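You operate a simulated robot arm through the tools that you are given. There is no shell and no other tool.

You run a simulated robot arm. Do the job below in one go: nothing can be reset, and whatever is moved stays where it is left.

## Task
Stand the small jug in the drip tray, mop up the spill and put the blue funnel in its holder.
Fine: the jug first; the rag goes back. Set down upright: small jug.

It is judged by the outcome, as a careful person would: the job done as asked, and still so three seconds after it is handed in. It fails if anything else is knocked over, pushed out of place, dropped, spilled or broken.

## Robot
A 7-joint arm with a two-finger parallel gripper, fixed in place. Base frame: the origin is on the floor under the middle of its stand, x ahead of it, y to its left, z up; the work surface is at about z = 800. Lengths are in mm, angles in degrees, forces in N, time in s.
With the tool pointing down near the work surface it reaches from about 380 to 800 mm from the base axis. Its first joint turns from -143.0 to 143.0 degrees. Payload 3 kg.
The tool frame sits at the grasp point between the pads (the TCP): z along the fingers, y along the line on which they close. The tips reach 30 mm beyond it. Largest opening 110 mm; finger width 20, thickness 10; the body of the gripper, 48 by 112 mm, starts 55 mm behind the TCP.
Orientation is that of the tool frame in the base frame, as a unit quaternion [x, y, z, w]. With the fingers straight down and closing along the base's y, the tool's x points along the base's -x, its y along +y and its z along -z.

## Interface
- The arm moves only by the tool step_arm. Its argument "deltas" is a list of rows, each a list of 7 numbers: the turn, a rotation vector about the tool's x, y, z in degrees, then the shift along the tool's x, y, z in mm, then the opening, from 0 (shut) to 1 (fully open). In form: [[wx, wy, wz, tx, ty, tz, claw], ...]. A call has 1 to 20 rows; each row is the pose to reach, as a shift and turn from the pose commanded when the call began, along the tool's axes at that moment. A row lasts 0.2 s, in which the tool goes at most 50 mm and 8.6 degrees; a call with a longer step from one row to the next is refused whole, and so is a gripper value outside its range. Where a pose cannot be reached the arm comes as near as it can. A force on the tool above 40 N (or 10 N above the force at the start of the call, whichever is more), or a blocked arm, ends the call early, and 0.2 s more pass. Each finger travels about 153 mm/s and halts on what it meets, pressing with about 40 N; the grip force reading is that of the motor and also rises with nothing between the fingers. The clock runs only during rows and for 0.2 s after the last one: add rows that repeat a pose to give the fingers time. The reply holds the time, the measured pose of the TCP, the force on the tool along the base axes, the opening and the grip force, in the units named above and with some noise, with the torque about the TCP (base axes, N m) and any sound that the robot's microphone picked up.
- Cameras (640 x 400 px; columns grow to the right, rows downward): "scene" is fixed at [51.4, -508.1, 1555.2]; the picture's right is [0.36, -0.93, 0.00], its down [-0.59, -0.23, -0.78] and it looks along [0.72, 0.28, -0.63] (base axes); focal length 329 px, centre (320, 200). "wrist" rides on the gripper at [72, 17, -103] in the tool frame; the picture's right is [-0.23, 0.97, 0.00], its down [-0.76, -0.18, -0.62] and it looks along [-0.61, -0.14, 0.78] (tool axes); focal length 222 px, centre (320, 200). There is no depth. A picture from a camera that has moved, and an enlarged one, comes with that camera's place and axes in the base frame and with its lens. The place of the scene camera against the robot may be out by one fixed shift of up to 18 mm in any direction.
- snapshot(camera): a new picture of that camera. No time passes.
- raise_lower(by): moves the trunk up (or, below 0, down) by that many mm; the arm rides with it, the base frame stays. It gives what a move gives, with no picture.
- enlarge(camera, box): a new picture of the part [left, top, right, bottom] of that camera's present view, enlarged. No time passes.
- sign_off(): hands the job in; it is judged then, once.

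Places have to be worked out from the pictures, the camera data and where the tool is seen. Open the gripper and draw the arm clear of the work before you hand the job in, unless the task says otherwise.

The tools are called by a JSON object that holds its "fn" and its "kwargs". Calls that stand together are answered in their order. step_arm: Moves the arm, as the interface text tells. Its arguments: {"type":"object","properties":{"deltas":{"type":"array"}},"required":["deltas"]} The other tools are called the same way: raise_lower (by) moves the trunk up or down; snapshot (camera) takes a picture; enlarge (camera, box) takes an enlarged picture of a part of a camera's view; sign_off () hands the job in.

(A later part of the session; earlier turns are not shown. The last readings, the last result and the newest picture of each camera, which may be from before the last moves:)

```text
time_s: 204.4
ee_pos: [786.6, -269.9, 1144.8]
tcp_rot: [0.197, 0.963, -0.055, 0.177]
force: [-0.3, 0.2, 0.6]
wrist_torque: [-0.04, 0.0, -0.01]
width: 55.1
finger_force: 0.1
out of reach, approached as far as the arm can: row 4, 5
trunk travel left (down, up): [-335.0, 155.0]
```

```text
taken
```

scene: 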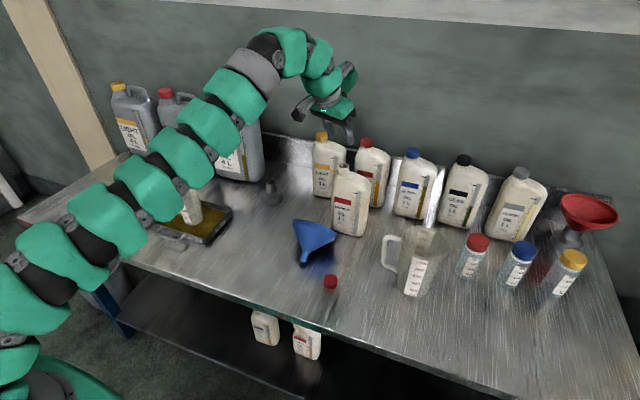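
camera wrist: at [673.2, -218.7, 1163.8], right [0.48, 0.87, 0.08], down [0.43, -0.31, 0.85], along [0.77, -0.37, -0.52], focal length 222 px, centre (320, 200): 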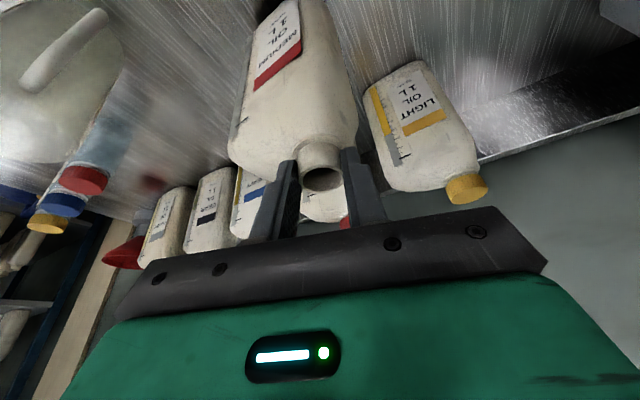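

Now to pick up the funnel by its rim. I'll level the tool, move above the funnel, and turn it so the fingers close along the funnel's axis.

{"fn": "step_arm", "kwargs": {"deltas": [[0, 5, 0, 28, -3.6, -7, 0.5], [0, 10, 0, 56, -7.2, -13.5, 0.5], [0, 15, 0, 84, -10.8, -20, 0.5], [0, 20, 0, 112, -14.4, -27, 0.5], [0, 20, 0, 112, -14.4, -27, 0.5]]}}

{"fn": "step_arm", "kwargs": {"deltas": [[0, 0, 8, 0, 0, 0, 0.5], [0, 0, 16, 0, 0, 0, 0.5], [0, 0, 24, 0, 0, 0, 0.5], [0, 0, 32, 0, 0, 0, 0.5], [0, 0, 40, 0, 0, 0, 0.5], [0, 0, 48, 0, 0, 0, 0.5], [0, 0, 56, 0, 0, 0, 0.5], [0, 0, 64, 0, 0, 0, 0.5], [0, 0, 72, 0, 0, 0, 0.5], [0, 0, 75, 0, 0, 0, 0.5], [0, 0, 75, 0, 0, 0, 0.5]]}}

{"fn": "snapshot", "kwargs": {"camera": "wrist"}}

{"fn": "snapshot", "kwargs": {"camera": "scene"}}

```text
time_s: 205.6
ee_pos: [677.5, -236.7, 1132.0]
tcp_rot: [0.204, 0.979, -0.02, 0.006]
force: [0.3, 1.2, 0.2]
wrist_torque: [0.01, 0.01, -0.02]
width: 55.0
finger_force: 0.0
trunk travel left (down, up): [-335.0, 155.0]
```

```text
time_s: 208.0
ee_pos: [678.1, -238.8, 1130.8]
tcp_rot: [0.757, 0.653, -0.011, 0.016]
force: [0.2, -0.7, 0.4]
wrist_torque: [-0.02, 0.02, -0.01]
width: 55.1
finger_force: 0.1
trunk travel left (down, up): [-335.0, 155.0]
```

```text
taken
camera wrist: at [705.8, -165.0, 1233.6], right [0.93, -0.37, 0.02], down [-0.29, -0.7, 0.65], along [-0.23, -0.61, -0.76], focal length 222 px, centre (320, 200)
```

wrist: 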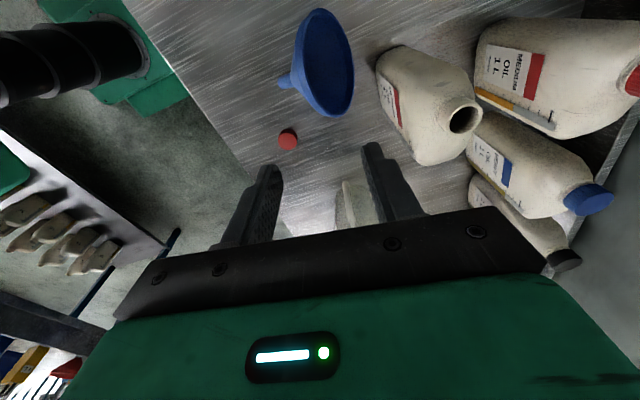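

```text
taken
```

scene: 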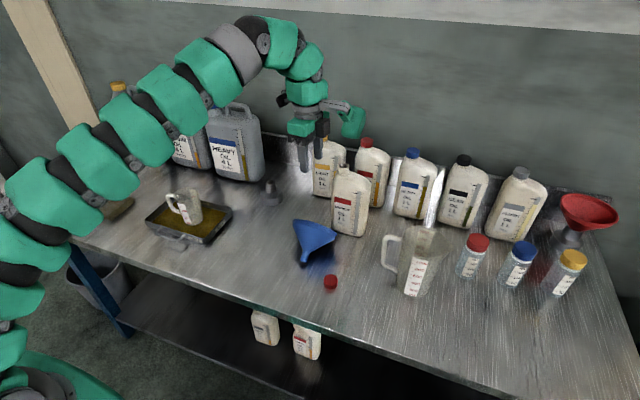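

{"fn": "enlarge", "kwargs": {"camera": "wrist", "box": [240, 0, 420, 140]}}

```text
2.86 times, centred on (330, 70) of wrist
camera zoom: at [705.8, -165.0, 1233.6], right [0.93, -0.37, 0.02], down [-0.29, -0.7, 0.65], along [-0.23, -0.61, -0.76], focal length 635 px, centre (291, 571)
```

zoom: 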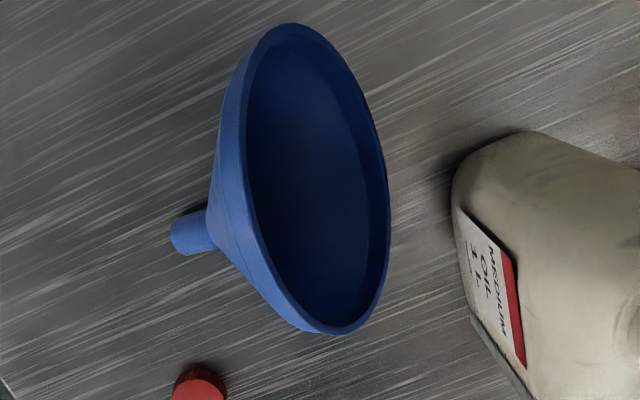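

I can see the funnel's rim clearly: centre about (698, -236, 862), raised rim edge near (666, -229, 924), axis yawed -12°. I'll align the fingers with the raised wall (tool tilted 18° back) and stop just above it.

{"fn": "step_arm", "kwargs": {"deltas": [[4.5, 0, 0.9, 2.6, 3.5, 30, 0.4], [9, 0, 1.9, 5.3, 7, 60, 0.3], [13.5, 0, 2.8, 8, 10.6, 90, 0.3], [18, 0, 3.7, 10.6, 14.1, 119.8, 0.3], [18, 0, 3.7, 10.6, 14.1, 119.8, 0.3]]}}

{"fn": "snapshot", "kwargs": {"camera": "wrist"}}

{"fn": "enlarge", "kwargs": {"camera": "scene", "box": [240, 140, 400, 290]}}

```text
time_s: 209.2
ee_pos: [670.5, -226.7, 1011.5]
tcp_rot: [0.77, 0.624, -0.098, -0.086]
force: [-0.3, 0.4, -0.1]
wrist_torque: [0.01, 0.01, -0.01]
width: 32.9
finger_force: 0.0
out of reach, approached as far as the arm can: row 2, 3, 4, 5
trunk travel left (down, up): [-335.0, 155.0]
```

```text
taken
camera wrist: at [727.6, -161.3, 1104.5], right [0.87, -0.42, -0.24], down [-0.16, -0.71, 0.68], along [-0.46, -0.56, -0.69], focal length 222 px, centre (320, 200)
```

wrist: 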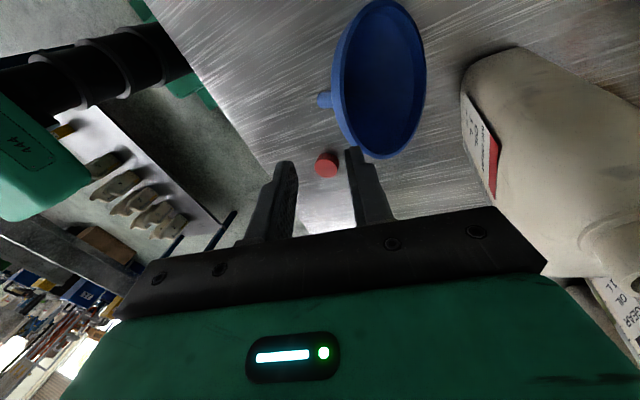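

```text
2.67 times, centred on (320, 215) of scene
camera zoom: at [51.4, -508.1, 1555.2], right [0.36, -0.93, 0.0], down [-0.59, -0.23, -0.78], along [0.72, 0.28, -0.63], focal length 878 px, centre (320, 160)
```

zoom: 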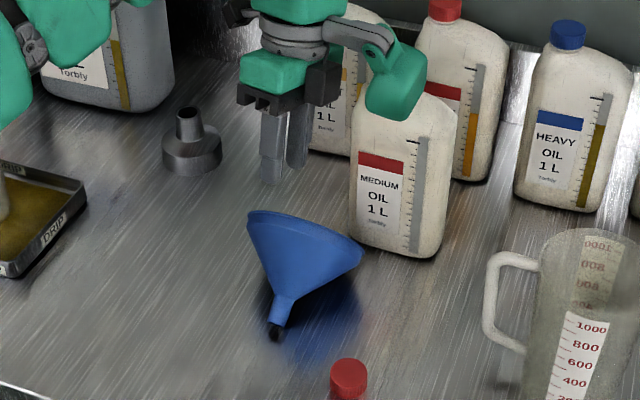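

The backward tilt hit a limit at about 15°. I'll relax the tilt a little and read the resulting pose.

{"fn": "step_arm", "kwargs": {"deltas": [[-4, 0, 0, 0, 0, -10, 0.3], [-8, 0, 0, 0, 0, -10, 0.3], [-8, 0, 0, 0, 0, -10, 0.3]]}}

{"fn": "snapshot", "kwargs": {"camera": "wrist"}}

```text
time_s: 210.0
ee_pos: [671.2, -227.1, 1020.5]
tcp_rot: [0.776, 0.625, -0.07, -0.048]
force: [-0.7, -0.5, -0.4]
wrist_torque: [0.02, 0.0, -0.03]
width: 33.1
finger_force: 0.1
trunk travel left (down, up): [-335.0, 155.0]
```

```text
taken
camera wrist: at [721.3, -158.4, 1117.0], right [0.89, -0.43, -0.15], down [-0.23, -0.7, 0.68], along [-0.4, -0.57, -0.72], focal length 222 px, centre (320, 200)
```

wrist: 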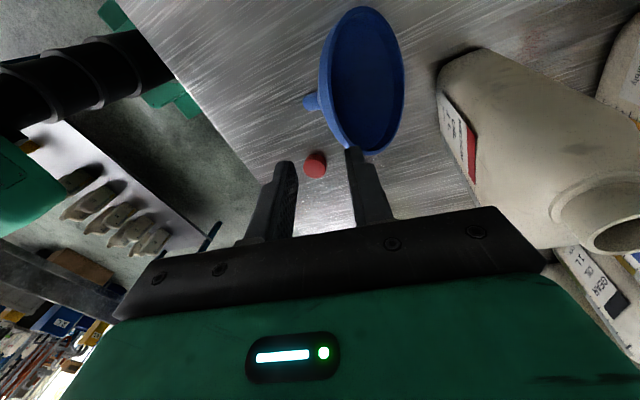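

{"fn": "enlarge", "kwargs": {"camera": "wrist", "box": [250, 0, 450, 200]}}

```text
2.00 times, centred on (350, 100) of wrist
camera zoom: at [721.3, -158.4, 1117.0], right [0.89, -0.43, -0.15], down [-0.23, -0.7, 0.68], along [-0.4, -0.57, -0.72], focal length 444 px, centre (260, 400)
```

zoom: 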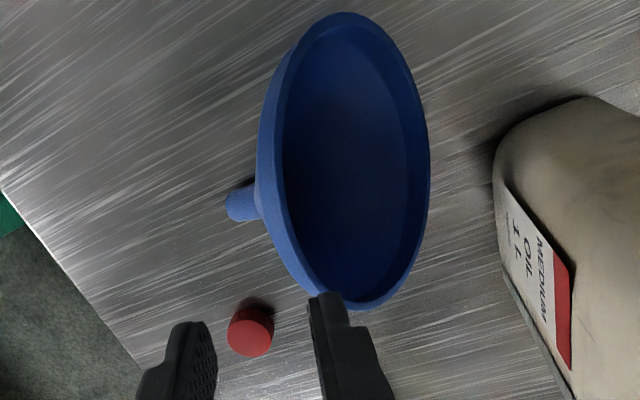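

The raised rim lip is 96 mm ahead along the tool and 13 mm to the side. I'll shift sideways and descend part-way.

{"fn": "step_arm", "kwargs": {"deltas": [[0, 0, 0, 1, 6, 10, 0.3], [0, 0, 0, 2, 13, 25, 0.3], [0, 0, 0, 2, 13, 45, 0.3], [0, 0, 0, 2, 13, 60, 0.3], [0, 0, 0, 2, 13, 60, 0.3]]}}

{"fn": "enlarge", "kwargs": {"camera": "wrist", "box": [200, 40, 440, 240]}}

{"fn": "enlarge", "kwargs": {"camera": "scene", "box": [240, 140, 400, 290]}}

```text
time_s: 211.2
ee_pos: [675.1, -226.1, 959.0]
tcp_rot: [0.777, 0.624, -0.069, -0.047]
force: [-0.3, -0.6, 0.1]
wrist_torque: [-0.01, -0.01, -0.04]
width: 33.2
finger_force: 0.0
trunk travel left (down, up): [-335.0, 155.0]
```

```text
2.00 times, centred on (320, 140) of wrist
camera zoom: at [725.8, -159.0, 1056.5], right [0.89, -0.43, -0.14], down [-0.23, -0.7, 0.68], along [-0.39, -0.57, -0.72], focal length 444 px, centre (320, 320)
```

zoom: 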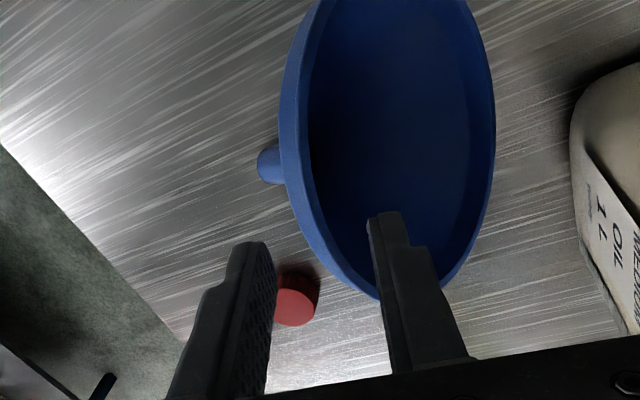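

```text
2.67 times, centred on (320, 215) of scene
camera zoom: at [51.4, -508.1, 1555.2], right [0.36, -0.93, 0.0], down [-0.59, -0.23, -0.78], along [0.72, 0.28, -0.63], focal length 878 px, centre (320, 160)
```

zoom: 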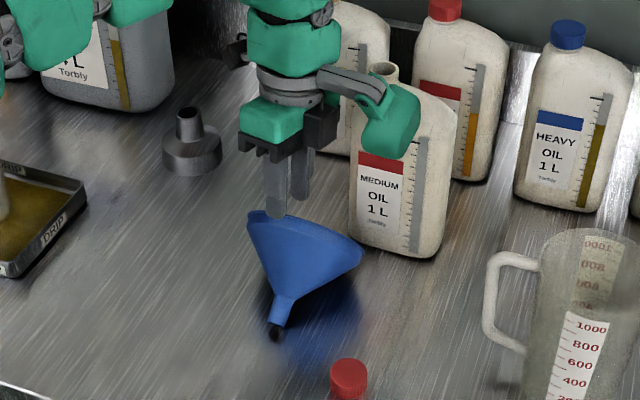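

The rim lip is centred between the fingertips, just beyond them. I'll descend 24 mm so one finger goes inside the mouth and one outside.

{"fn": "step_arm", "kwargs": {"deltas": [[0, 0, 0, 0, 0, 8, 0.3], [0, 0, 0, 0, 0, 16, 0.3], [0, 0, 0, 0, 0, 22, 0.3], [0, 0, 0, 0, 0, 25, 0.3], [0, 0, 0, 0, 0, 25, 0.3]]}}

{"fn": "enlarge", "kwargs": {"camera": "wrist", "box": [200, 80, 440, 240]}}

{"fn": "enlarge", "kwargs": {"camera": "scene", "box": [260, 170, 360, 270]}}

```text
time_s: 212.4
ee_pos: [669.7, -227.8, 935.9]
tcp_rot: [0.777, 0.624, -0.069, -0.047]
force: [-0.1, 0.1, 0.2]
wrist_torque: [0.0, 0.02, 0.0]
width: 33.1
finger_force: 0.0
trunk travel left (down, up): [-335.0, 155.0]
```

```text
2.50 times, centred on (320, 160) of wrist
camera zoom: at [720.5, -160.3, 1032.6], right [0.89, -0.43, -0.15], down [-0.23, -0.7, 0.68], along [-0.39, -0.57, -0.72], focal length 555 px, centre (320, 300)
```

zoom: 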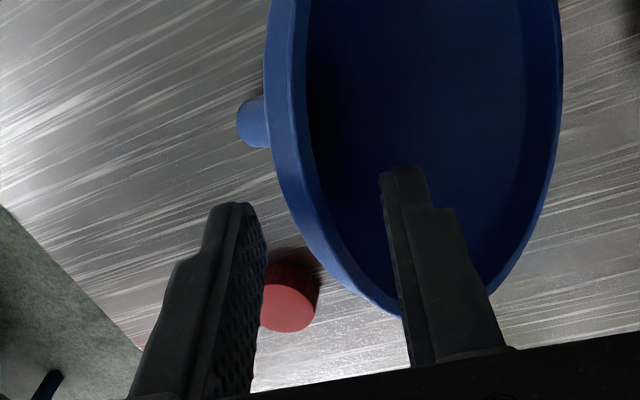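

```text
4.00 times, centred on (310, 220) of scene
camera zoom: at [51.4, -508.1, 1555.2], right [0.36, -0.93, 0.0], down [-0.59, -0.23, -0.78], along [0.72, 0.28, -0.63], focal length 1317 px, centre (360, 120)
```

zoom: 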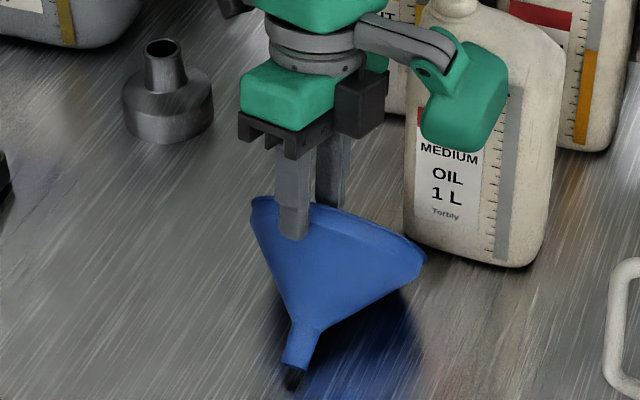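

One finger is inside the mouth, the other outside the wall. I'll close gently to pinch the rim.

{"fn": "step_arm", "kwargs": {"deltas": [[0, 0, 0, 0, 0, 0, 0.24], [0, 0, 0, 0, 0, 0, 0.18], [0, 0, 0, 0, 0, 0, 0.13], [0, 0, 0, 0, 0, 0, 0.09], [0, 0, 0, 0, 0, 0, 0.06], [0, 0, 0, 0, 0, 0, 0.03], [0, 0, 0, 0, 0, 0, 0], [0, 0, 0, 0, 0, 0, 0]]}}

{"fn": "enlarge", "kwargs": {"camera": "wrist", "box": [200, 80, 440, 240]}}

{"fn": "enlarge", "kwargs": {"camera": "scene", "box": [260, 170, 360, 270]}}

```text
time_s: 214.2
ee_pos: [669.4, -227.1, 936.5]
tcp_rot: [0.777, 0.624, -0.069, -0.047]
force: [-0.2, 0.8, 11.6]
wrist_torque: [0.16, 0.53, -0.12]
width: 10.4
finger_force: 40.2
trunk travel left (down, up): [-335.0, 155.0]
```

```text
2.50 times, centred on (320, 160) of wrist
camera zoom: at [720.1, -160.1, 1033.5], right [0.89, -0.43, -0.14], down [-0.23, -0.7, 0.68], along [-0.39, -0.57, -0.72], focal length 555 px, centre (320, 300)
```

zoom: 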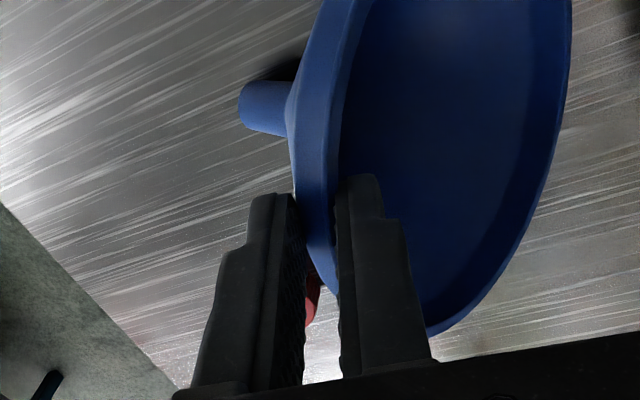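

```text
4.00 times, centred on (310, 220) of scene
camera zoom: at [51.4, -508.1, 1555.2], right [0.36, -0.93, 0.0], down [-0.59, -0.23, -0.78], along [0.72, 0.28, -0.63], focal length 1317 px, centre (360, 120)
```

zoom: 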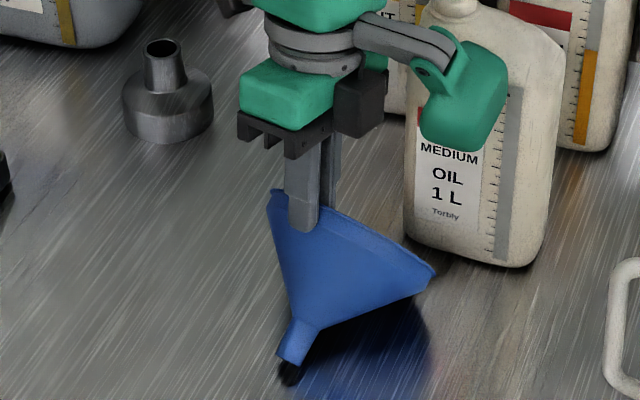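

The rim is pinched firmly (the funnel nestled into the pads). I'll lift it, moving slightly away from the bottle as it rises.

{"fn": "step_arm", "kwargs": {"deltas": [[0, 0, 0, 1, -2.5, -4, 0], [0, 0, 0, 2.5, -6.7, -11.2, 0], [0, 0, 0, 4, -11, -24, 0], [0, 0, 0, 6, -17, -45, 0], [0, 0, 0, 8, -23, -66, 0], [0, 0, 0, 8.7, -25.8, -77.4, 0], [0, 0, 0, 8.7, -25.8, -77.4, 0]]}}

{"fn": "snapshot", "kwargs": {"camera": "wrist"}}

{"fn": "enlarge", "kwargs": {"camera": "scene", "box": [240, 120, 400, 280]}}

```text
time_s: 215.8
ee_pos: [660.8, -212.3, 1015.5]
tcp_rot: [0.777, 0.624, -0.068, -0.047]
force: [-0.4, -0.3, -0.6]
wrist_torque: [0.02, 0.07, -0.01]
width: 1.2
finger_force: 40.3
trunk travel left (down, up): [-335.0, 155.0]
```

```text
taken
camera wrist: at [710.8, -144.9, 1112.8], right [0.89, -0.43, -0.14], down [-0.23, -0.7, 0.68], along [-0.39, -0.57, -0.72], focal length 222 px, centre (320, 200)
```

wrist: 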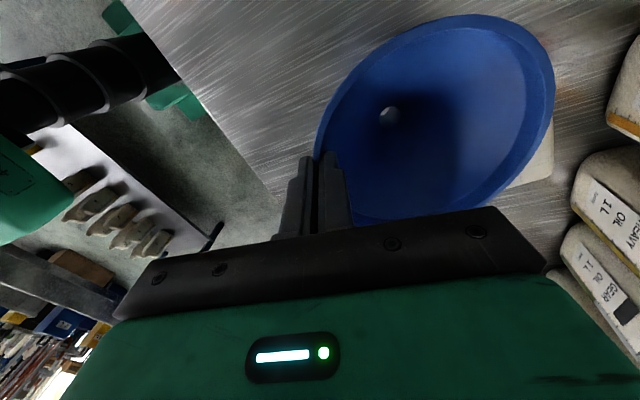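

```text
2.50 times, centred on (320, 200) of scene
camera zoom: at [51.4, -508.1, 1555.2], right [0.36, -0.93, 0.0], down [-0.59, -0.23, -0.78], along [0.72, 0.28, -0.63], focal length 823 px, centre (320, 200)
```

zoom: 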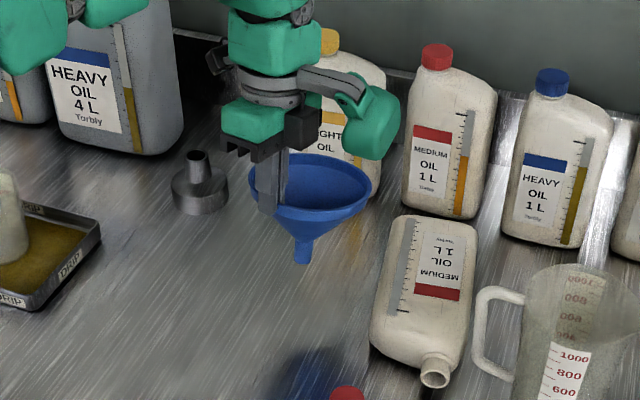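

The funnel is in hand and hangs nearly upright. But the empty bottle was tipped over during the lift (it's empty, so nothing spilled); I'll stand it up again afterwards. First I'll check the funnel's attitude closely.

{"fn": "enlarge", "kwargs": {"camera": "wrist", "box": [280, 0, 580, 230]}}

{"fn": "enlarge", "kwargs": {"camera": "scene", "box": [270, 150, 370, 240]}}

{"fn": "enlarge", "kwargs": {"camera": "scene", "box": [310, 180, 420, 300]}}

```text
1.74 times, centred on (430, 115) of wrist
camera zoom: at [710.8, -144.9, 1112.8], right [0.89, -0.43, -0.14], down [-0.23, -0.7, 0.68], along [-0.39, -0.57, -0.72], focal length 386 px, centre (129, 348)
```

zoom: 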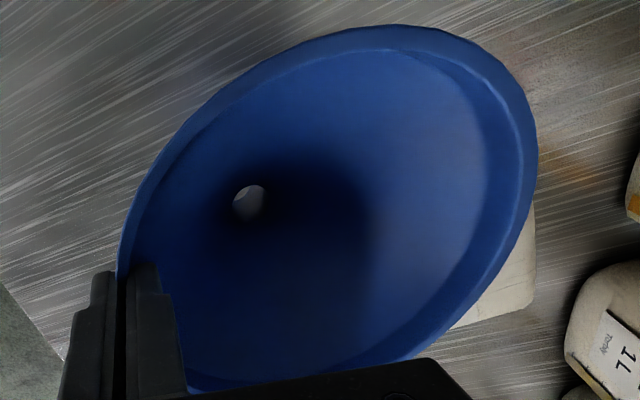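

```text
4.44 times, centred on (320, 195) of scene
camera zoom: at [51.4, -508.1, 1555.2], right [0.36, -0.93, 0.0], down [-0.59, -0.23, -0.78], along [0.72, 0.28, -0.63], focal length 1463 px, centre (320, 222)
```

zoom: 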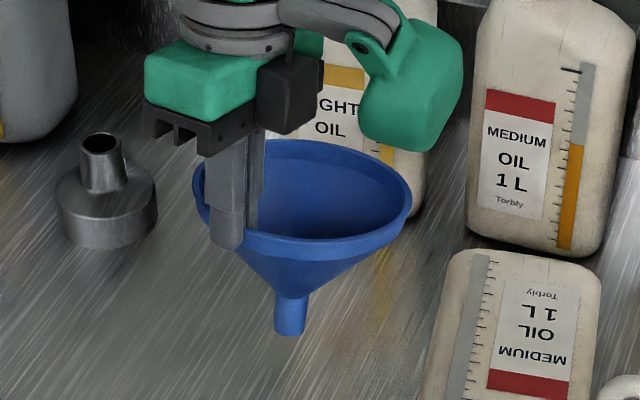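

```text
3.33 times, centred on (365, 240) of scene
camera zoom: at [51.4, -508.1, 1555.2], right [0.36, -0.93, 0.0], down [-0.59, -0.23, -0.78], along [0.72, 0.28, -0.63], focal length 1098 px, centre (170, 67)
```

zoom: 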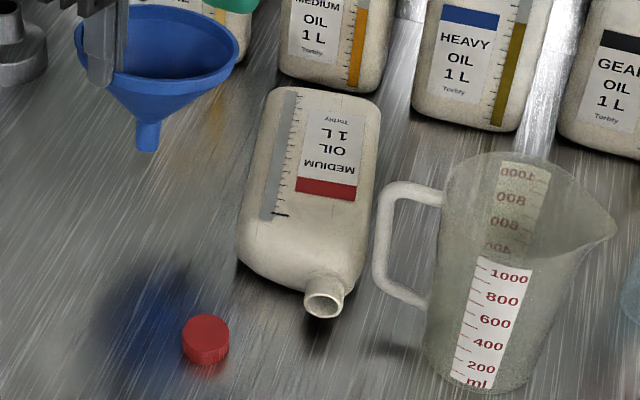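

The funnel hangs from its rim, tilted a little (stem toward me). I'll pitch the tool upright and carry it slowly toward the holder at about (857, -7), keeping well above it.

{"fn": "step_arm", "kwargs": {"deltas": [[-1, 0, 0, 12, 2, -8, 0], [-2.5, 0, 0, 38, 7, -18, 0], [-4, 0, 0, 68, 13, -28, 0], [-5.5, 0, 0, 98, 19, -36, 0], [-7, 0, 0, 130, 25, -44, 0], [-8.5, 0, 0, 162, 32, -50, 0], [-10, 0, 0, 194, 38, -54, 0], [-11, 0, 0, 216, 42.5, -54, 0], [-11, 0, 0, 226, 44.3, -54, 0], [-11, 0, 0, 226, 44.3, -54, 0]]}}

{"fn": "snapshot", "kwargs": {"camera": "wrist"}}

{"fn": "snapshot", "kwargs": {"camera": "scene"}}

{"fn": "enlarge", "kwargs": {"camera": "scene", "box": [220, 120, 350, 240]}}

```text
time_s: 218.0
ee_pos: [760.5, -0.2, 1049.9]
tcp_rot: [0.778, 0.628, -0.008, 0.026]
force: [0.1, -0.5, 0.0]
wrist_torque: [0.0, 0.02, -0.02]
width: 1.5
finger_force: 39.7
trunk travel left (down, up): [-335.0, 155.0]
```

```text
taken
camera wrist: at [791.6, 72.5, 1150.6], right [0.9, -0.43, 0.04], down [-0.35, -0.67, 0.65], along [-0.25, -0.6, -0.76], focal length 222 px, centre (320, 200)
```

wrist: 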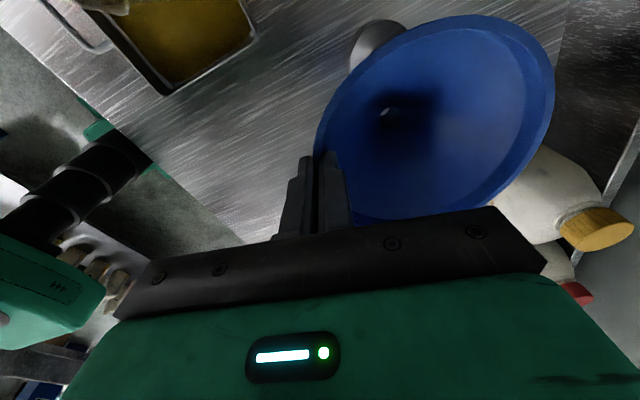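

```text
taken
```

scene: 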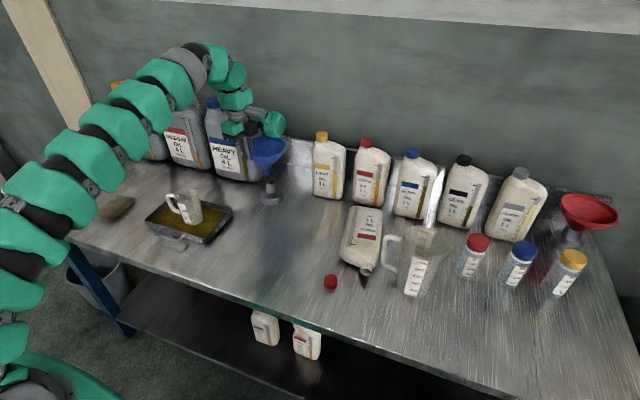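

```text
3.33 times, centred on (285, 180) of scene
camera zoom: at [51.4, -508.1, 1555.2], right [0.36, -0.93, 0.0], down [-0.59, -0.23, -0.78], along [0.72, 0.28, -0.63], focal length 1098 px, centre (437, 267)
```

zoom: 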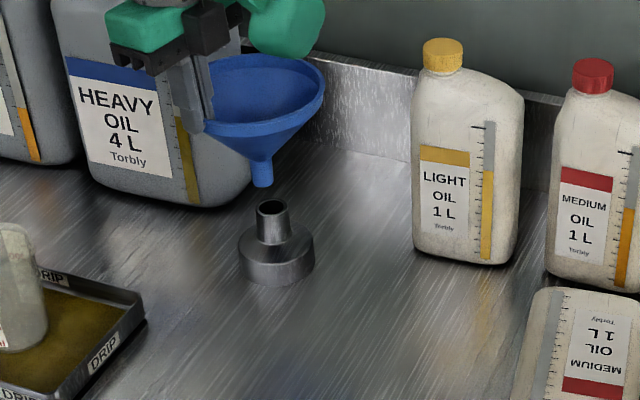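

The funnel is upright now, with its stem axis near (822, -15.5) and tip near z 923. The holder's neck top triangulates to (857, -8.4, 869). I'll move the stem over the holder while staying above it.

{"fn": "step_arm", "kwargs": {"deltas": [[0, 0, 0, 4, 8, 8, 0], [0, 0, 0, 8, 16, 18, 0], [0, 0, 0, 12, 24, 28, 0], [0, 0, 0, 16.1, 31.6, 36, 0], [0, 0, 0, 16.1, 31.6, 36, 0]]}}

{"fn": "snapshot", "kwargs": {"camera": "wrist"}}

{"fn": "enlarge", "kwargs": {"camera": "scene", "box": [230, 120, 330, 220]}}

```text
time_s: 219.2
ee_pos: [786.3, 4.7, 1021.1]
tcp_rot: [0.778, 0.627, -0.009, 0.026]
force: [-0.3, 0.1, 0.2]
wrist_torque: [0.05, 0.07, 0.04]
width: 1.2
finger_force: 39.9
out of reach, approached as far as the arm can: row 4, 5
trunk travel left (down, up): [-335.0, 155.0]
```

```text
taken
camera wrist: at [817.3, 77.1, 1123.2], right [0.9, -0.43, 0.04], down [-0.35, -0.67, 0.65], along [-0.25, -0.6, -0.76], focal length 222 px, centre (320, 200)
```

wrist: 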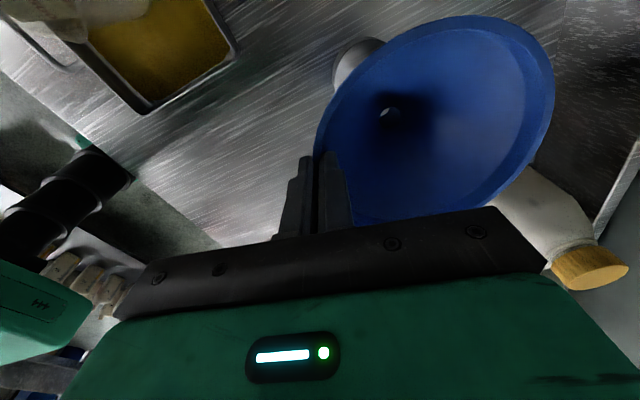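

```text
4.00 times, centred on (280, 170) of scene
camera zoom: at [51.4, -508.1, 1555.2], right [0.36, -0.93, 0.0], down [-0.59, -0.23, -0.78], along [0.72, 0.28, -0.63], focal length 1317 px, centre (480, 320)
```

zoom: 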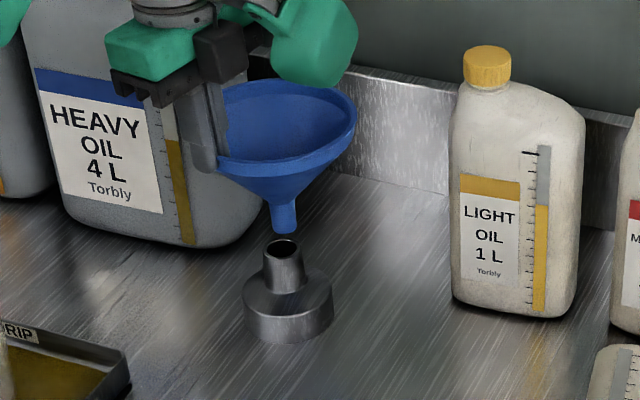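

The arm is just at its reach limit here; the stem is still about (7, 4) mm short of the holder axis. Raising the trunk while lowering the arm gives a little more reach.

{"fn": "raise_lower", "kwargs": {"by": 95}}

{"fn": "step_arm", "kwargs": {"deltas": [[0, 0, 0, 2, 0.5, 20, 0], [0, 0, 0, 4, 1, 42, 0], [0, 0, 0, 6, 2, 64, 0], [0, 0, 0, 8, 2.6, 86, 0], [0, 0, 0, 10, 3.2, 100, 0], [0, 0, 0, 10, 3.2, 100, 0]]}}

{"fn": "snapshot", "kwargs": {"camera": "wrist"}}

{"fn": "enlarge", "kwargs": {"camera": "scene", "box": [230, 120, 330, 220]}}

```text
time_s: 220.5
ee_pos: [786.1, 4.8, 1116.0]
tcp_rot: [0.778, 0.628, -0.009, 0.027]
force: [-0.4, -0.4, -1.1]
wrist_torque: [0.02, 0.03, -0.04]
width: 1.4
finger_force: 40.0
trunk travel left (down, up): [-430.0, 60.0]
```

```text
time_s: 221.9
ee_pos: [794.2, 10.3, 1015.6]
tcp_rot: [0.778, 0.628, -0.009, 0.027]
force: [0.2, 0.3, -0.7]
wrist_torque: [0.0, 0.04, -0.02]
width: 1.4
finger_force: 40.0
trunk travel left (down, up): [-430.0, 60.0]
```

```text
taken
camera wrist: at [824.9, 81.5, 1118.3], right [0.9, -0.43, 0.04], down [-0.35, -0.67, 0.65], along [-0.25, -0.6, -0.76], focal length 222 px, centre (320, 200)
```

wrist: 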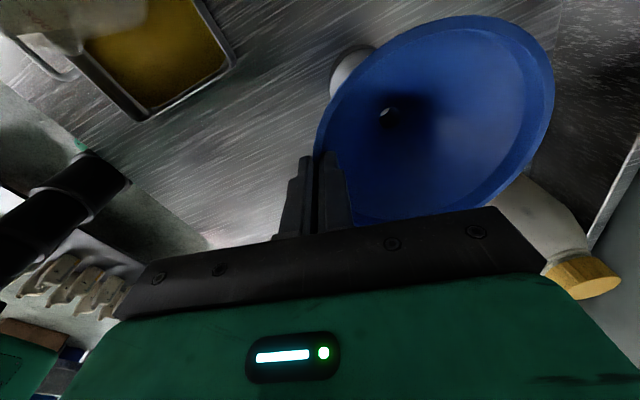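

```text
4.00 times, centred on (280, 170) of scene
camera zoom: at [51.4, -508.1, 1555.2], right [0.36, -0.93, 0.0], down [-0.59, -0.23, -0.78], along [0.72, 0.28, -0.63], focal length 1317 px, centre (480, 320)
```

zoom: 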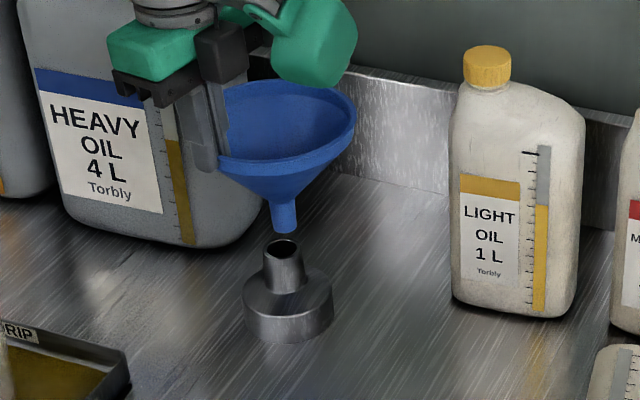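

{"fn": "enlarge", "kwargs": {"camera": "scene", "box": [260, 155, 300, 210]}}

{"fn": "enlarge", "kwargs": {"camera": "wrist", "box": [310, 0, 470, 130]}}

```text
7.27 times, centred on (280, 182) of scene
camera zoom: at [51.4, -508.1, 1555.2], right [0.36, -0.93, 0.0], down [-0.59, -0.23, -0.78], along [0.72, 0.28, -0.63], focal length 2395 px, centre (611, 327)
```

zoom: 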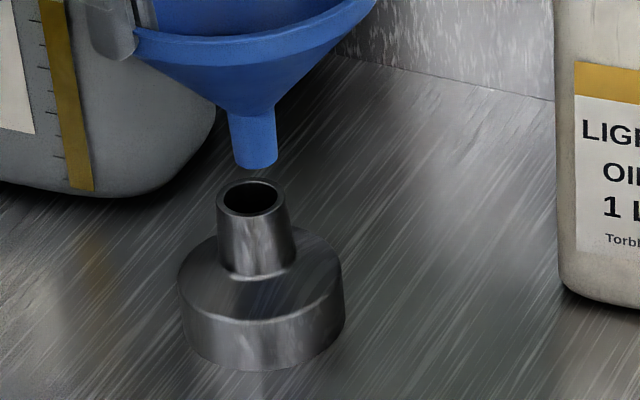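

```text
3.08 times, centred on (390, 65) of wrist
camera zoom: at [824.9, 81.5, 1118.3], right [0.9, -0.43, 0.04], down [-0.35, -0.67, 0.65], along [-0.25, -0.6, -0.76], focal length 684 px, centre (105, 615)
```

zoom: 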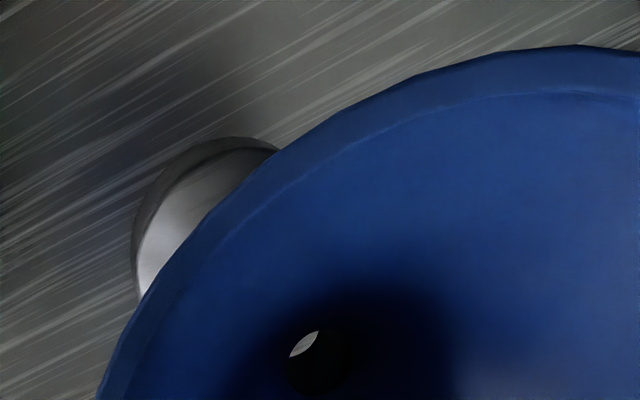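

Scene and wrist views agree the holder axis is near (851, -7), so I'm about 4 mm off. I'll correct by (-4.5, +2.5) mm and re-check before lowering.

{"fn": "step_arm", "kwargs": {"deltas": [[0, 0, 0, 0.8, -2.5, 0, 0], [0, 0, 0, 1.5, -4.9, 2, 0], [0, 0, 0, 1.5, -4.9, 6, 0], [0, 0, 0, 1.5, -4.9, 6, 0]]}}

{"fn": "enlarge", "kwargs": {"camera": "scene", "box": [260, 155, 300, 210]}}

{"fn": "enlarge", "kwargs": {"camera": "wrist", "box": [310, 0, 470, 130]}}

```text
time_s: 222.9
ee_pos: [789.3, 11.6, 1011.4]
tcp_rot: [0.777, 0.628, -0.009, 0.028]
force: [-0.9, -0.4, 0.2]
wrist_torque: [0.02, 0.04, -0.03]
width: 1.4
finger_force: 40.4
trunk travel left (down, up): [-430.0, 60.0]
```

```text
7.27 times, centred on (280, 182) of scene
camera zoom: at [51.4, -508.1, 1555.2], right [0.36, -0.93, 0.0], down [-0.59, -0.23, -0.78], along [0.72, 0.28, -0.63], focal length 2395 px, centre (611, 327)
```

zoom: 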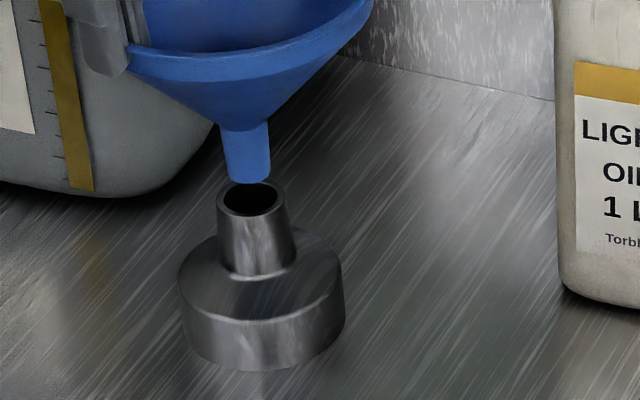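

```text
3.08 times, centred on (390, 65) of wrist
camera zoom: at [820.7, 83.6, 1112.2], right [0.9, -0.43, 0.04], down [-0.35, -0.67, 0.65], along [-0.25, -0.6, -0.76], focal length 684 px, centre (105, 615)
```

zoom: 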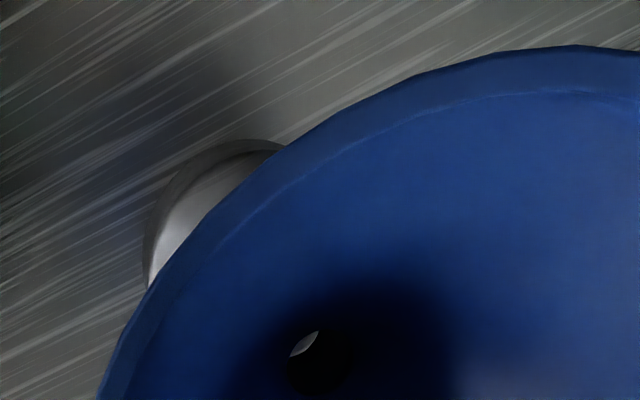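

The stem tip is lined up over the holder's opening in both views. I'll lower slowly.

{"fn": "step_arm", "kwargs": {"deltas": [[0, 0, 0, 0.2, -0.1, 4, 0], [0, 0, 0, 0.4, -0.3, 9, 0], [0, 0, 0, 0.6, -0.4, 14, 0], [0, 0, 0, 0.8, -0.5, 18, 0], [0, 0, 0, 0.8, -0.5, 18, 0]]}}

{"fn": "enlarge", "kwargs": {"camera": "scene", "box": [260, 155, 300, 210]}}

```text
time_s: 224.1
ee_pos: [789.3, 10.8, 991.6]
tcp_rot: [0.778, 0.628, -0.009, 0.028]
force: [0.0, -0.3, 0.2]
wrist_torque: [0.02, 0.03, 0.02]
width: 1.6
finger_force: 40.1
trunk travel left (down, up): [-430.0, 60.0]
```

```text
7.27 times, centred on (280, 182) of scene
camera zoom: at [51.4, -508.1, 1555.2], right [0.36, -0.93, 0.0], down [-0.59, -0.23, -0.78], along [0.72, 0.28, -0.63], focal length 2395 px, centre (611, 327)
```

zoom: 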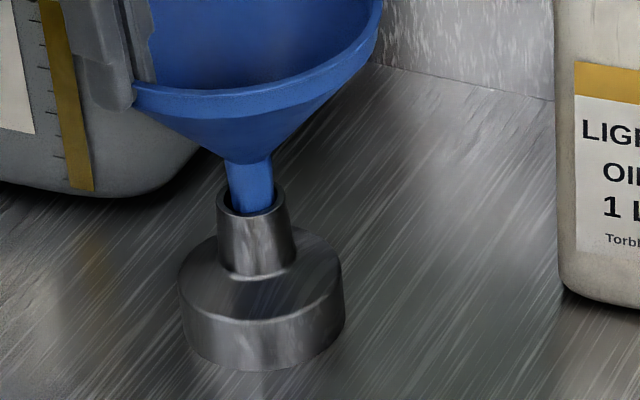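

The stem is entering the holder neck with no resistance. I'll continue lowering in steps until the cone seats.

{"fn": "step_arm", "kwargs": {"deltas": [[0, 0, 0, 0.2, -0.1, 5, 0], [0, 0, 0, 0.4, -0.3, 10, 0], [0, 0, 0, 0.7, -0.5, 16, 0], [0, 0, 0, 0.7, -0.5, 16, 0]]}}

{"fn": "enlarge", "kwargs": {"camera": "scene", "box": [250, 140, 310, 210]}}

```text
time_s: 225.1
ee_pos: [789.2, 11.1, 976.5]
tcp_rot: [0.778, 0.628, -0.01, 0.028]
force: [-0.1, 0.2, -1.1]
wrist_torque: [-0.01, 0.04, 0.02]
width: 1.3
finger_force: 40.1
trunk travel left (down, up): [-430.0, 60.0]
```

```text
5.71 times, centred on (280, 175) of scene
camera zoom: at [51.4, -508.1, 1555.2], right [0.36, -0.93, 0.0], down [-0.59, -0.23, -0.78], along [0.72, 0.28, -0.63], focal length 1882 px, centre (549, 343)
```

zoom: 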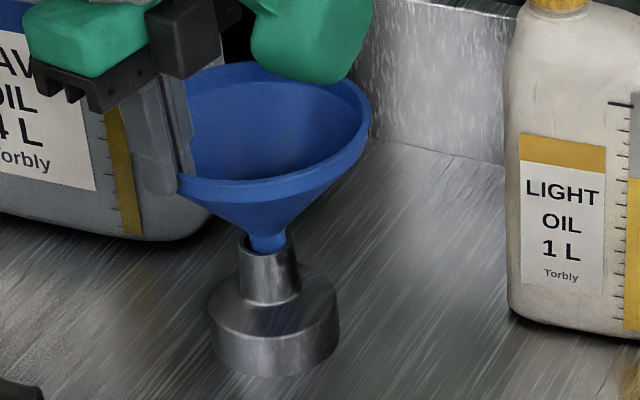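

{"fn": "step_arm", "kwargs": {"deltas": [[0, 0, 0, 0.1, -0.1, 3, 0], [0, 0, 0, 0.3, -0.2, 6, 0], [0, 0, 0, 0.3, -0.2, 6, 0]]}}

```text
time_s: 225.9
ee_pos: [787.7, 11.3, 969.9]
tcp_rot: [0.778, 0.627, -0.009, 0.027]
force: [-0.4, -0.8, -0.2]
wrist_torque: [0.02, 0.04, -0.01]
width: 1.7
finger_force: 40.2
trunk travel left (down, up): [-430.0, 60.0]
```

{"fn": "step_arm", "kwargs": {"deltas": [[0, 0, 0, 0.1, -0.1, 2, 0], [0, 0, 0, 0.2, -0.1, 4, 0], [0, 0, 0, 0.2, -0.1, 4, 0]]}}

{"fn": "enlarge", "kwargs": {"camera": "scene", "box": [250, 140, 310, 210]}}

```text
time_s: 226.7
ee_pos: [789.1, 10.0, 966.8]
tcp_rot: [0.777, 0.629, -0.009, 0.028]
force: [0.4, -0.5, 0.0]
wrist_torque: [0.0, 0.01, 0.01]
width: 1.3
finger_force: 40.4
trunk travel left (down, up): [-430.0, 60.0]
```

```text
5.71 times, centred on (280, 175) of scene
camera zoom: at [51.4, -508.1, 1555.2], right [0.36, -0.93, 0.0], down [-0.59, -0.23, -0.78], along [0.72, 0.28, -0.63], focal length 1882 px, centre (549, 343)
```

zoom: 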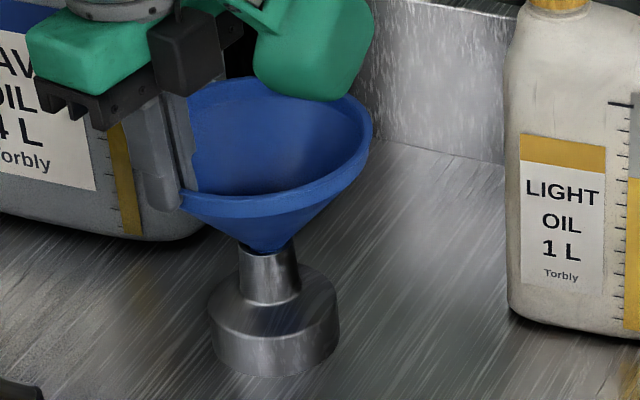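

{"fn": "step_arm", "kwargs": {"deltas": [[0, 0, 0, 0, 0, 1.2, 0], [0, 0, 0, 0.1, -0.1, 2.4, 0], [0, 0, 0, 0.1, -0.1, 2.4, 0]]}}

```text
time_s: 227.5
ee_pos: [789.1, 10.1, 965.6]
tcp_rot: [0.778, 0.628, -0.008, 0.026]
force: [-3.0, 0.2, 8.8]
wrist_torque: [-0.29, -0.15, -0.11]
width: 1.8
finger_force: 40.0
trunk travel left (down, up): [-430.0, 60.0]
```

The cone has seated on the holder neck (9 N). I'll open the fingers a little to release the rim.

{"fn": "step_arm", "kwargs": {"deltas": [[0, 0, 0, 0, 0, -0.6, 0.03], [0, 0, 0, 0, 0, -0.6, 0.06], [0, 0, 0, 0, 0, -0.6, 0.1], [0, 0, 0, 0, 0, -0.6, 0.16], [0, 0, 0, 0, 0, -0.6, 0.24], [0, 0, 0, 0, 0, -0.6, 0.26], [0, 0, 0, 0, 0, -0.6, 0.26]]}}

{"fn": "enlarge", "kwargs": {"camera": "scene", "box": [250, 140, 310, 210]}}

{"fn": "snapshot", "kwargs": {"camera": "wrist"}}

```text
time_s: 229.1
ee_pos: [788.9, 11.8, 964.8]
tcp_rot: [0.778, 0.628, -0.009, 0.028]
force: [0.0, -0.6, 0.4]
wrist_torque: [0.05, -0.03, -0.02]
width: 28.7
finger_force: 0.1
trunk travel left (down, up): [-430.0, 60.0]
```

```text
5.71 times, centred on (280, 175) of scene
camera zoom: at [51.4, -508.1, 1555.2], right [0.36, -0.93, 0.0], down [-0.59, -0.23, -0.78], along [0.72, 0.28, -0.63], focal length 1882 px, centre (549, 343)
```

zoom: 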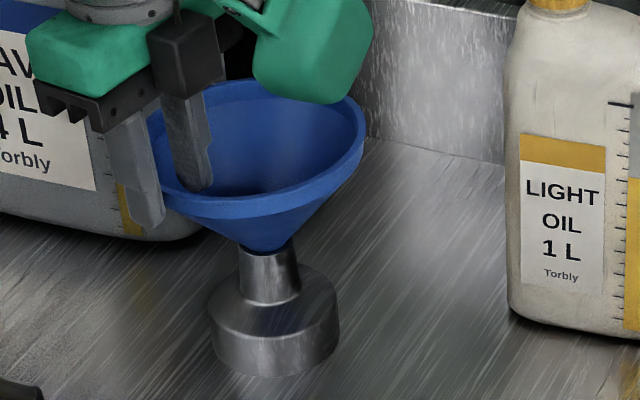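

```text
taken
camera wrist: at [820.5, 83.3, 1065.9], right [0.9, -0.43, 0.04], down [-0.35, -0.67, 0.65], along [-0.25, -0.6, -0.76], focal length 222 px, centre (320, 200)
```

wrist: 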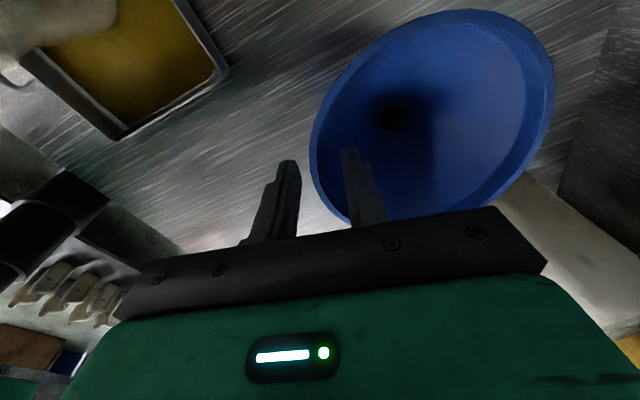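

The funnel is seated in the holder by itself. I'll lift the fingers straight up off the rim.

{"fn": "step_arm", "kwargs": {"deltas": [[0, 0, 0, -0.3, 0.2, -8, 0.26], [0, 0, 0, -1, 0.7, -24, 0.26], [0, 0, 0, -2.2, 1.5, -50, 0.26], [0, 0, 0, -3.6, 2.4, -80, 0.26], [0, 0, 0, -4.5, 3, -100, 0.26], [0, 0, 0, -4.5, 3, -100, 0.26]]}}

{"fn": "snapshot", "kwargs": {"camera": "scene"}}

{"fn": "enlarge", "kwargs": {"camera": "scene", "box": [230, 130, 330, 220]}}

{"fn": "enlarge", "kwargs": {"camera": "scene", "box": [310, 180, 450, 310]}}

```text
time_s: 230.5
ee_pos: [788.3, 10.5, 1067.0]
tcp_rot: [0.778, 0.628, -0.008, 0.027]
force: [-0.6, 0.5, -0.3]
wrist_torque: [-0.01, -0.04, 0.0]
width: 28.8
finger_force: 0.2
trunk travel left (down, up): [-430.0, 60.0]
```

```text
taken
```

scene: 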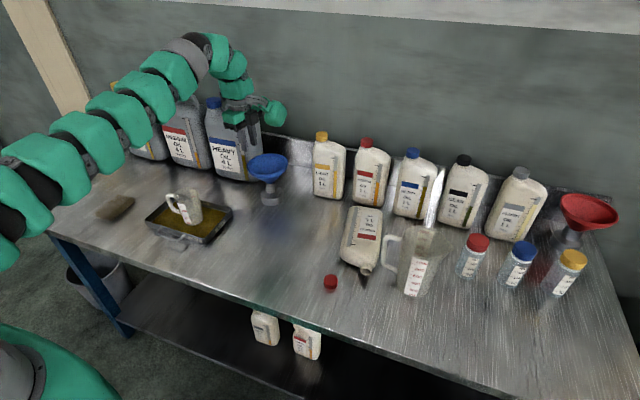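

```text
4.44 times, centred on (280, 175) of scene
camera zoom: at [51.4, -508.1, 1555.2], right [0.36, -0.93, 0.0], down [-0.59, -0.23, -0.78], along [0.72, 0.28, -0.63], focal length 1463 px, centre (498, 311)
```

zoom: 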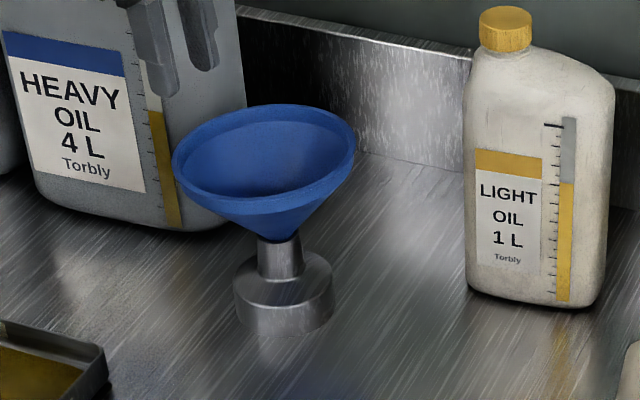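

```text
3.08 times, centred on (380, 245) of scene
camera zoom: at [51.4, -508.1, 1555.2], right [0.36, -0.93, 0.0], down [-0.59, -0.23, -0.78], along [0.72, 0.28, -0.63], focal length 1013 px, centre (135, 62)
```

zoom: 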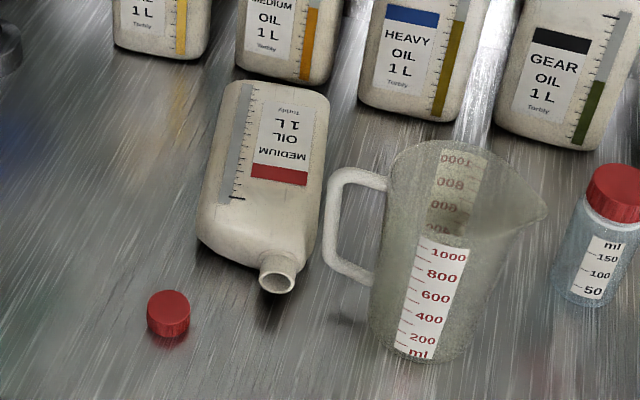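

The blue funnel sits in its holder. Now for the toppled empty bottle: it lies on its back, neck toward me near (642, -416), bottom near (867, -356), close to but not touching the big jug's handle. My plan is to grip its neck from above, lift, turn it 180°, pitch it upright as I did before, and set it home. First I'll move above its neck.

{"fn": "step_arm", "kwargs": {"deltas": [[0, 0, -7.9, -20, -3, -12, 0.4], [0, 0, -15.8, -52, -7, -30, 0.4], [0, 0, -23.7, -88, -11, -30, 0.4], [0, 0, -31.6, -124, -15, -30, 0.4], [0, 0, -39.5, -160, -20, -30, 0.4], [0, 0, -47.4, -196, -24, -30, 0.4], [0, 0, -55.3, -232, -29, -30, 0.4], [0, 0, -63.2, -268, -33, -30, 0.4], [0, 0, -71.1, -304, -38, -28, 0.4], [0, 0, -79, -340, -42, -25, 0.4], [0, 0, -86.9, -376, -47, -20, 0.4], [0, 0, -94.8, -412, -51, -15, 0.4], [0, 0, -102.5, -435, -54, -12, 0.4], [0, 0, -102.5, -443, -55, -12, 0.4], [0, 0, -102.5, -443, -55, -12, 0.4]]}}

{"fn": "snapshot", "kwargs": {"camera": "wrist"}}

{"fn": "snapshot", "kwargs": {"camera": "scene"}}

```text
time_s: 233.7
ee_pos: [640.9, -410.0, 1097.0]
tcp_rot: [-0.003, 1.0, -0.027, 0.01]
force: [-0.2, 0.4, 0.4]
wrist_torque: [0.06, 0.02, 0.03]
width: 43.9
finger_force: 0.1
trunk travel left (down, up): [-430.0, 60.0]
```

```text
taken
camera wrist: at [568.4, -389.0, 1198.9], right [0.22, 0.97, -0.05], down [0.75, -0.14, 0.65], along [0.62, -0.18, -0.76], focal length 222 px, centre (320, 200)
```

wrist: 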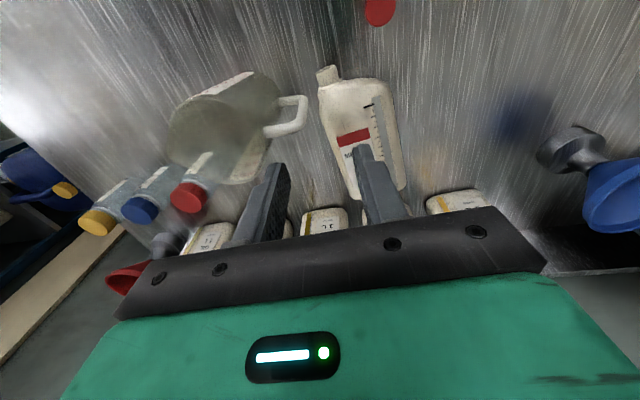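

```text
taken
```

scene: 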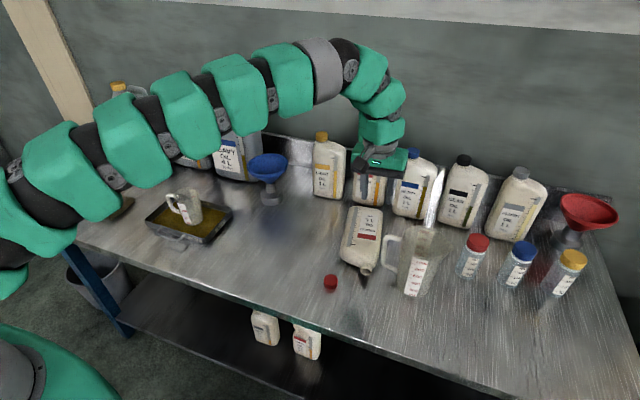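

{"fn": "enlarge", "kwargs": {"camera": "wrist", "box": [230, 40, 430, 220]}}

```text
2.22 times, centred on (330, 130) of wrist
camera zoom: at [568.4, -389.0, 1198.9], right [0.22, 0.97, -0.05], down [0.75, -0.14, 0.65], along [0.62, -0.18, -0.76], focal length 494 px, centre (298, 356)
```

zoom: 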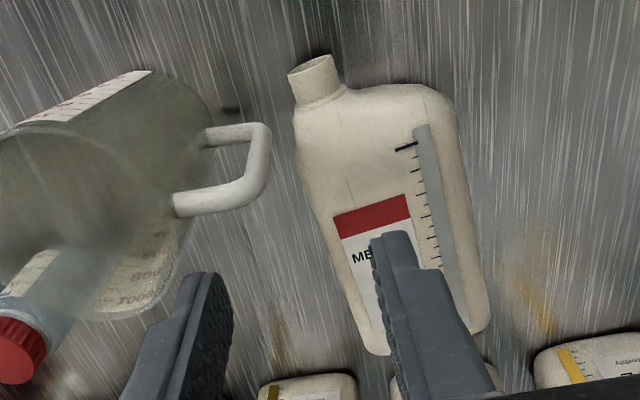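

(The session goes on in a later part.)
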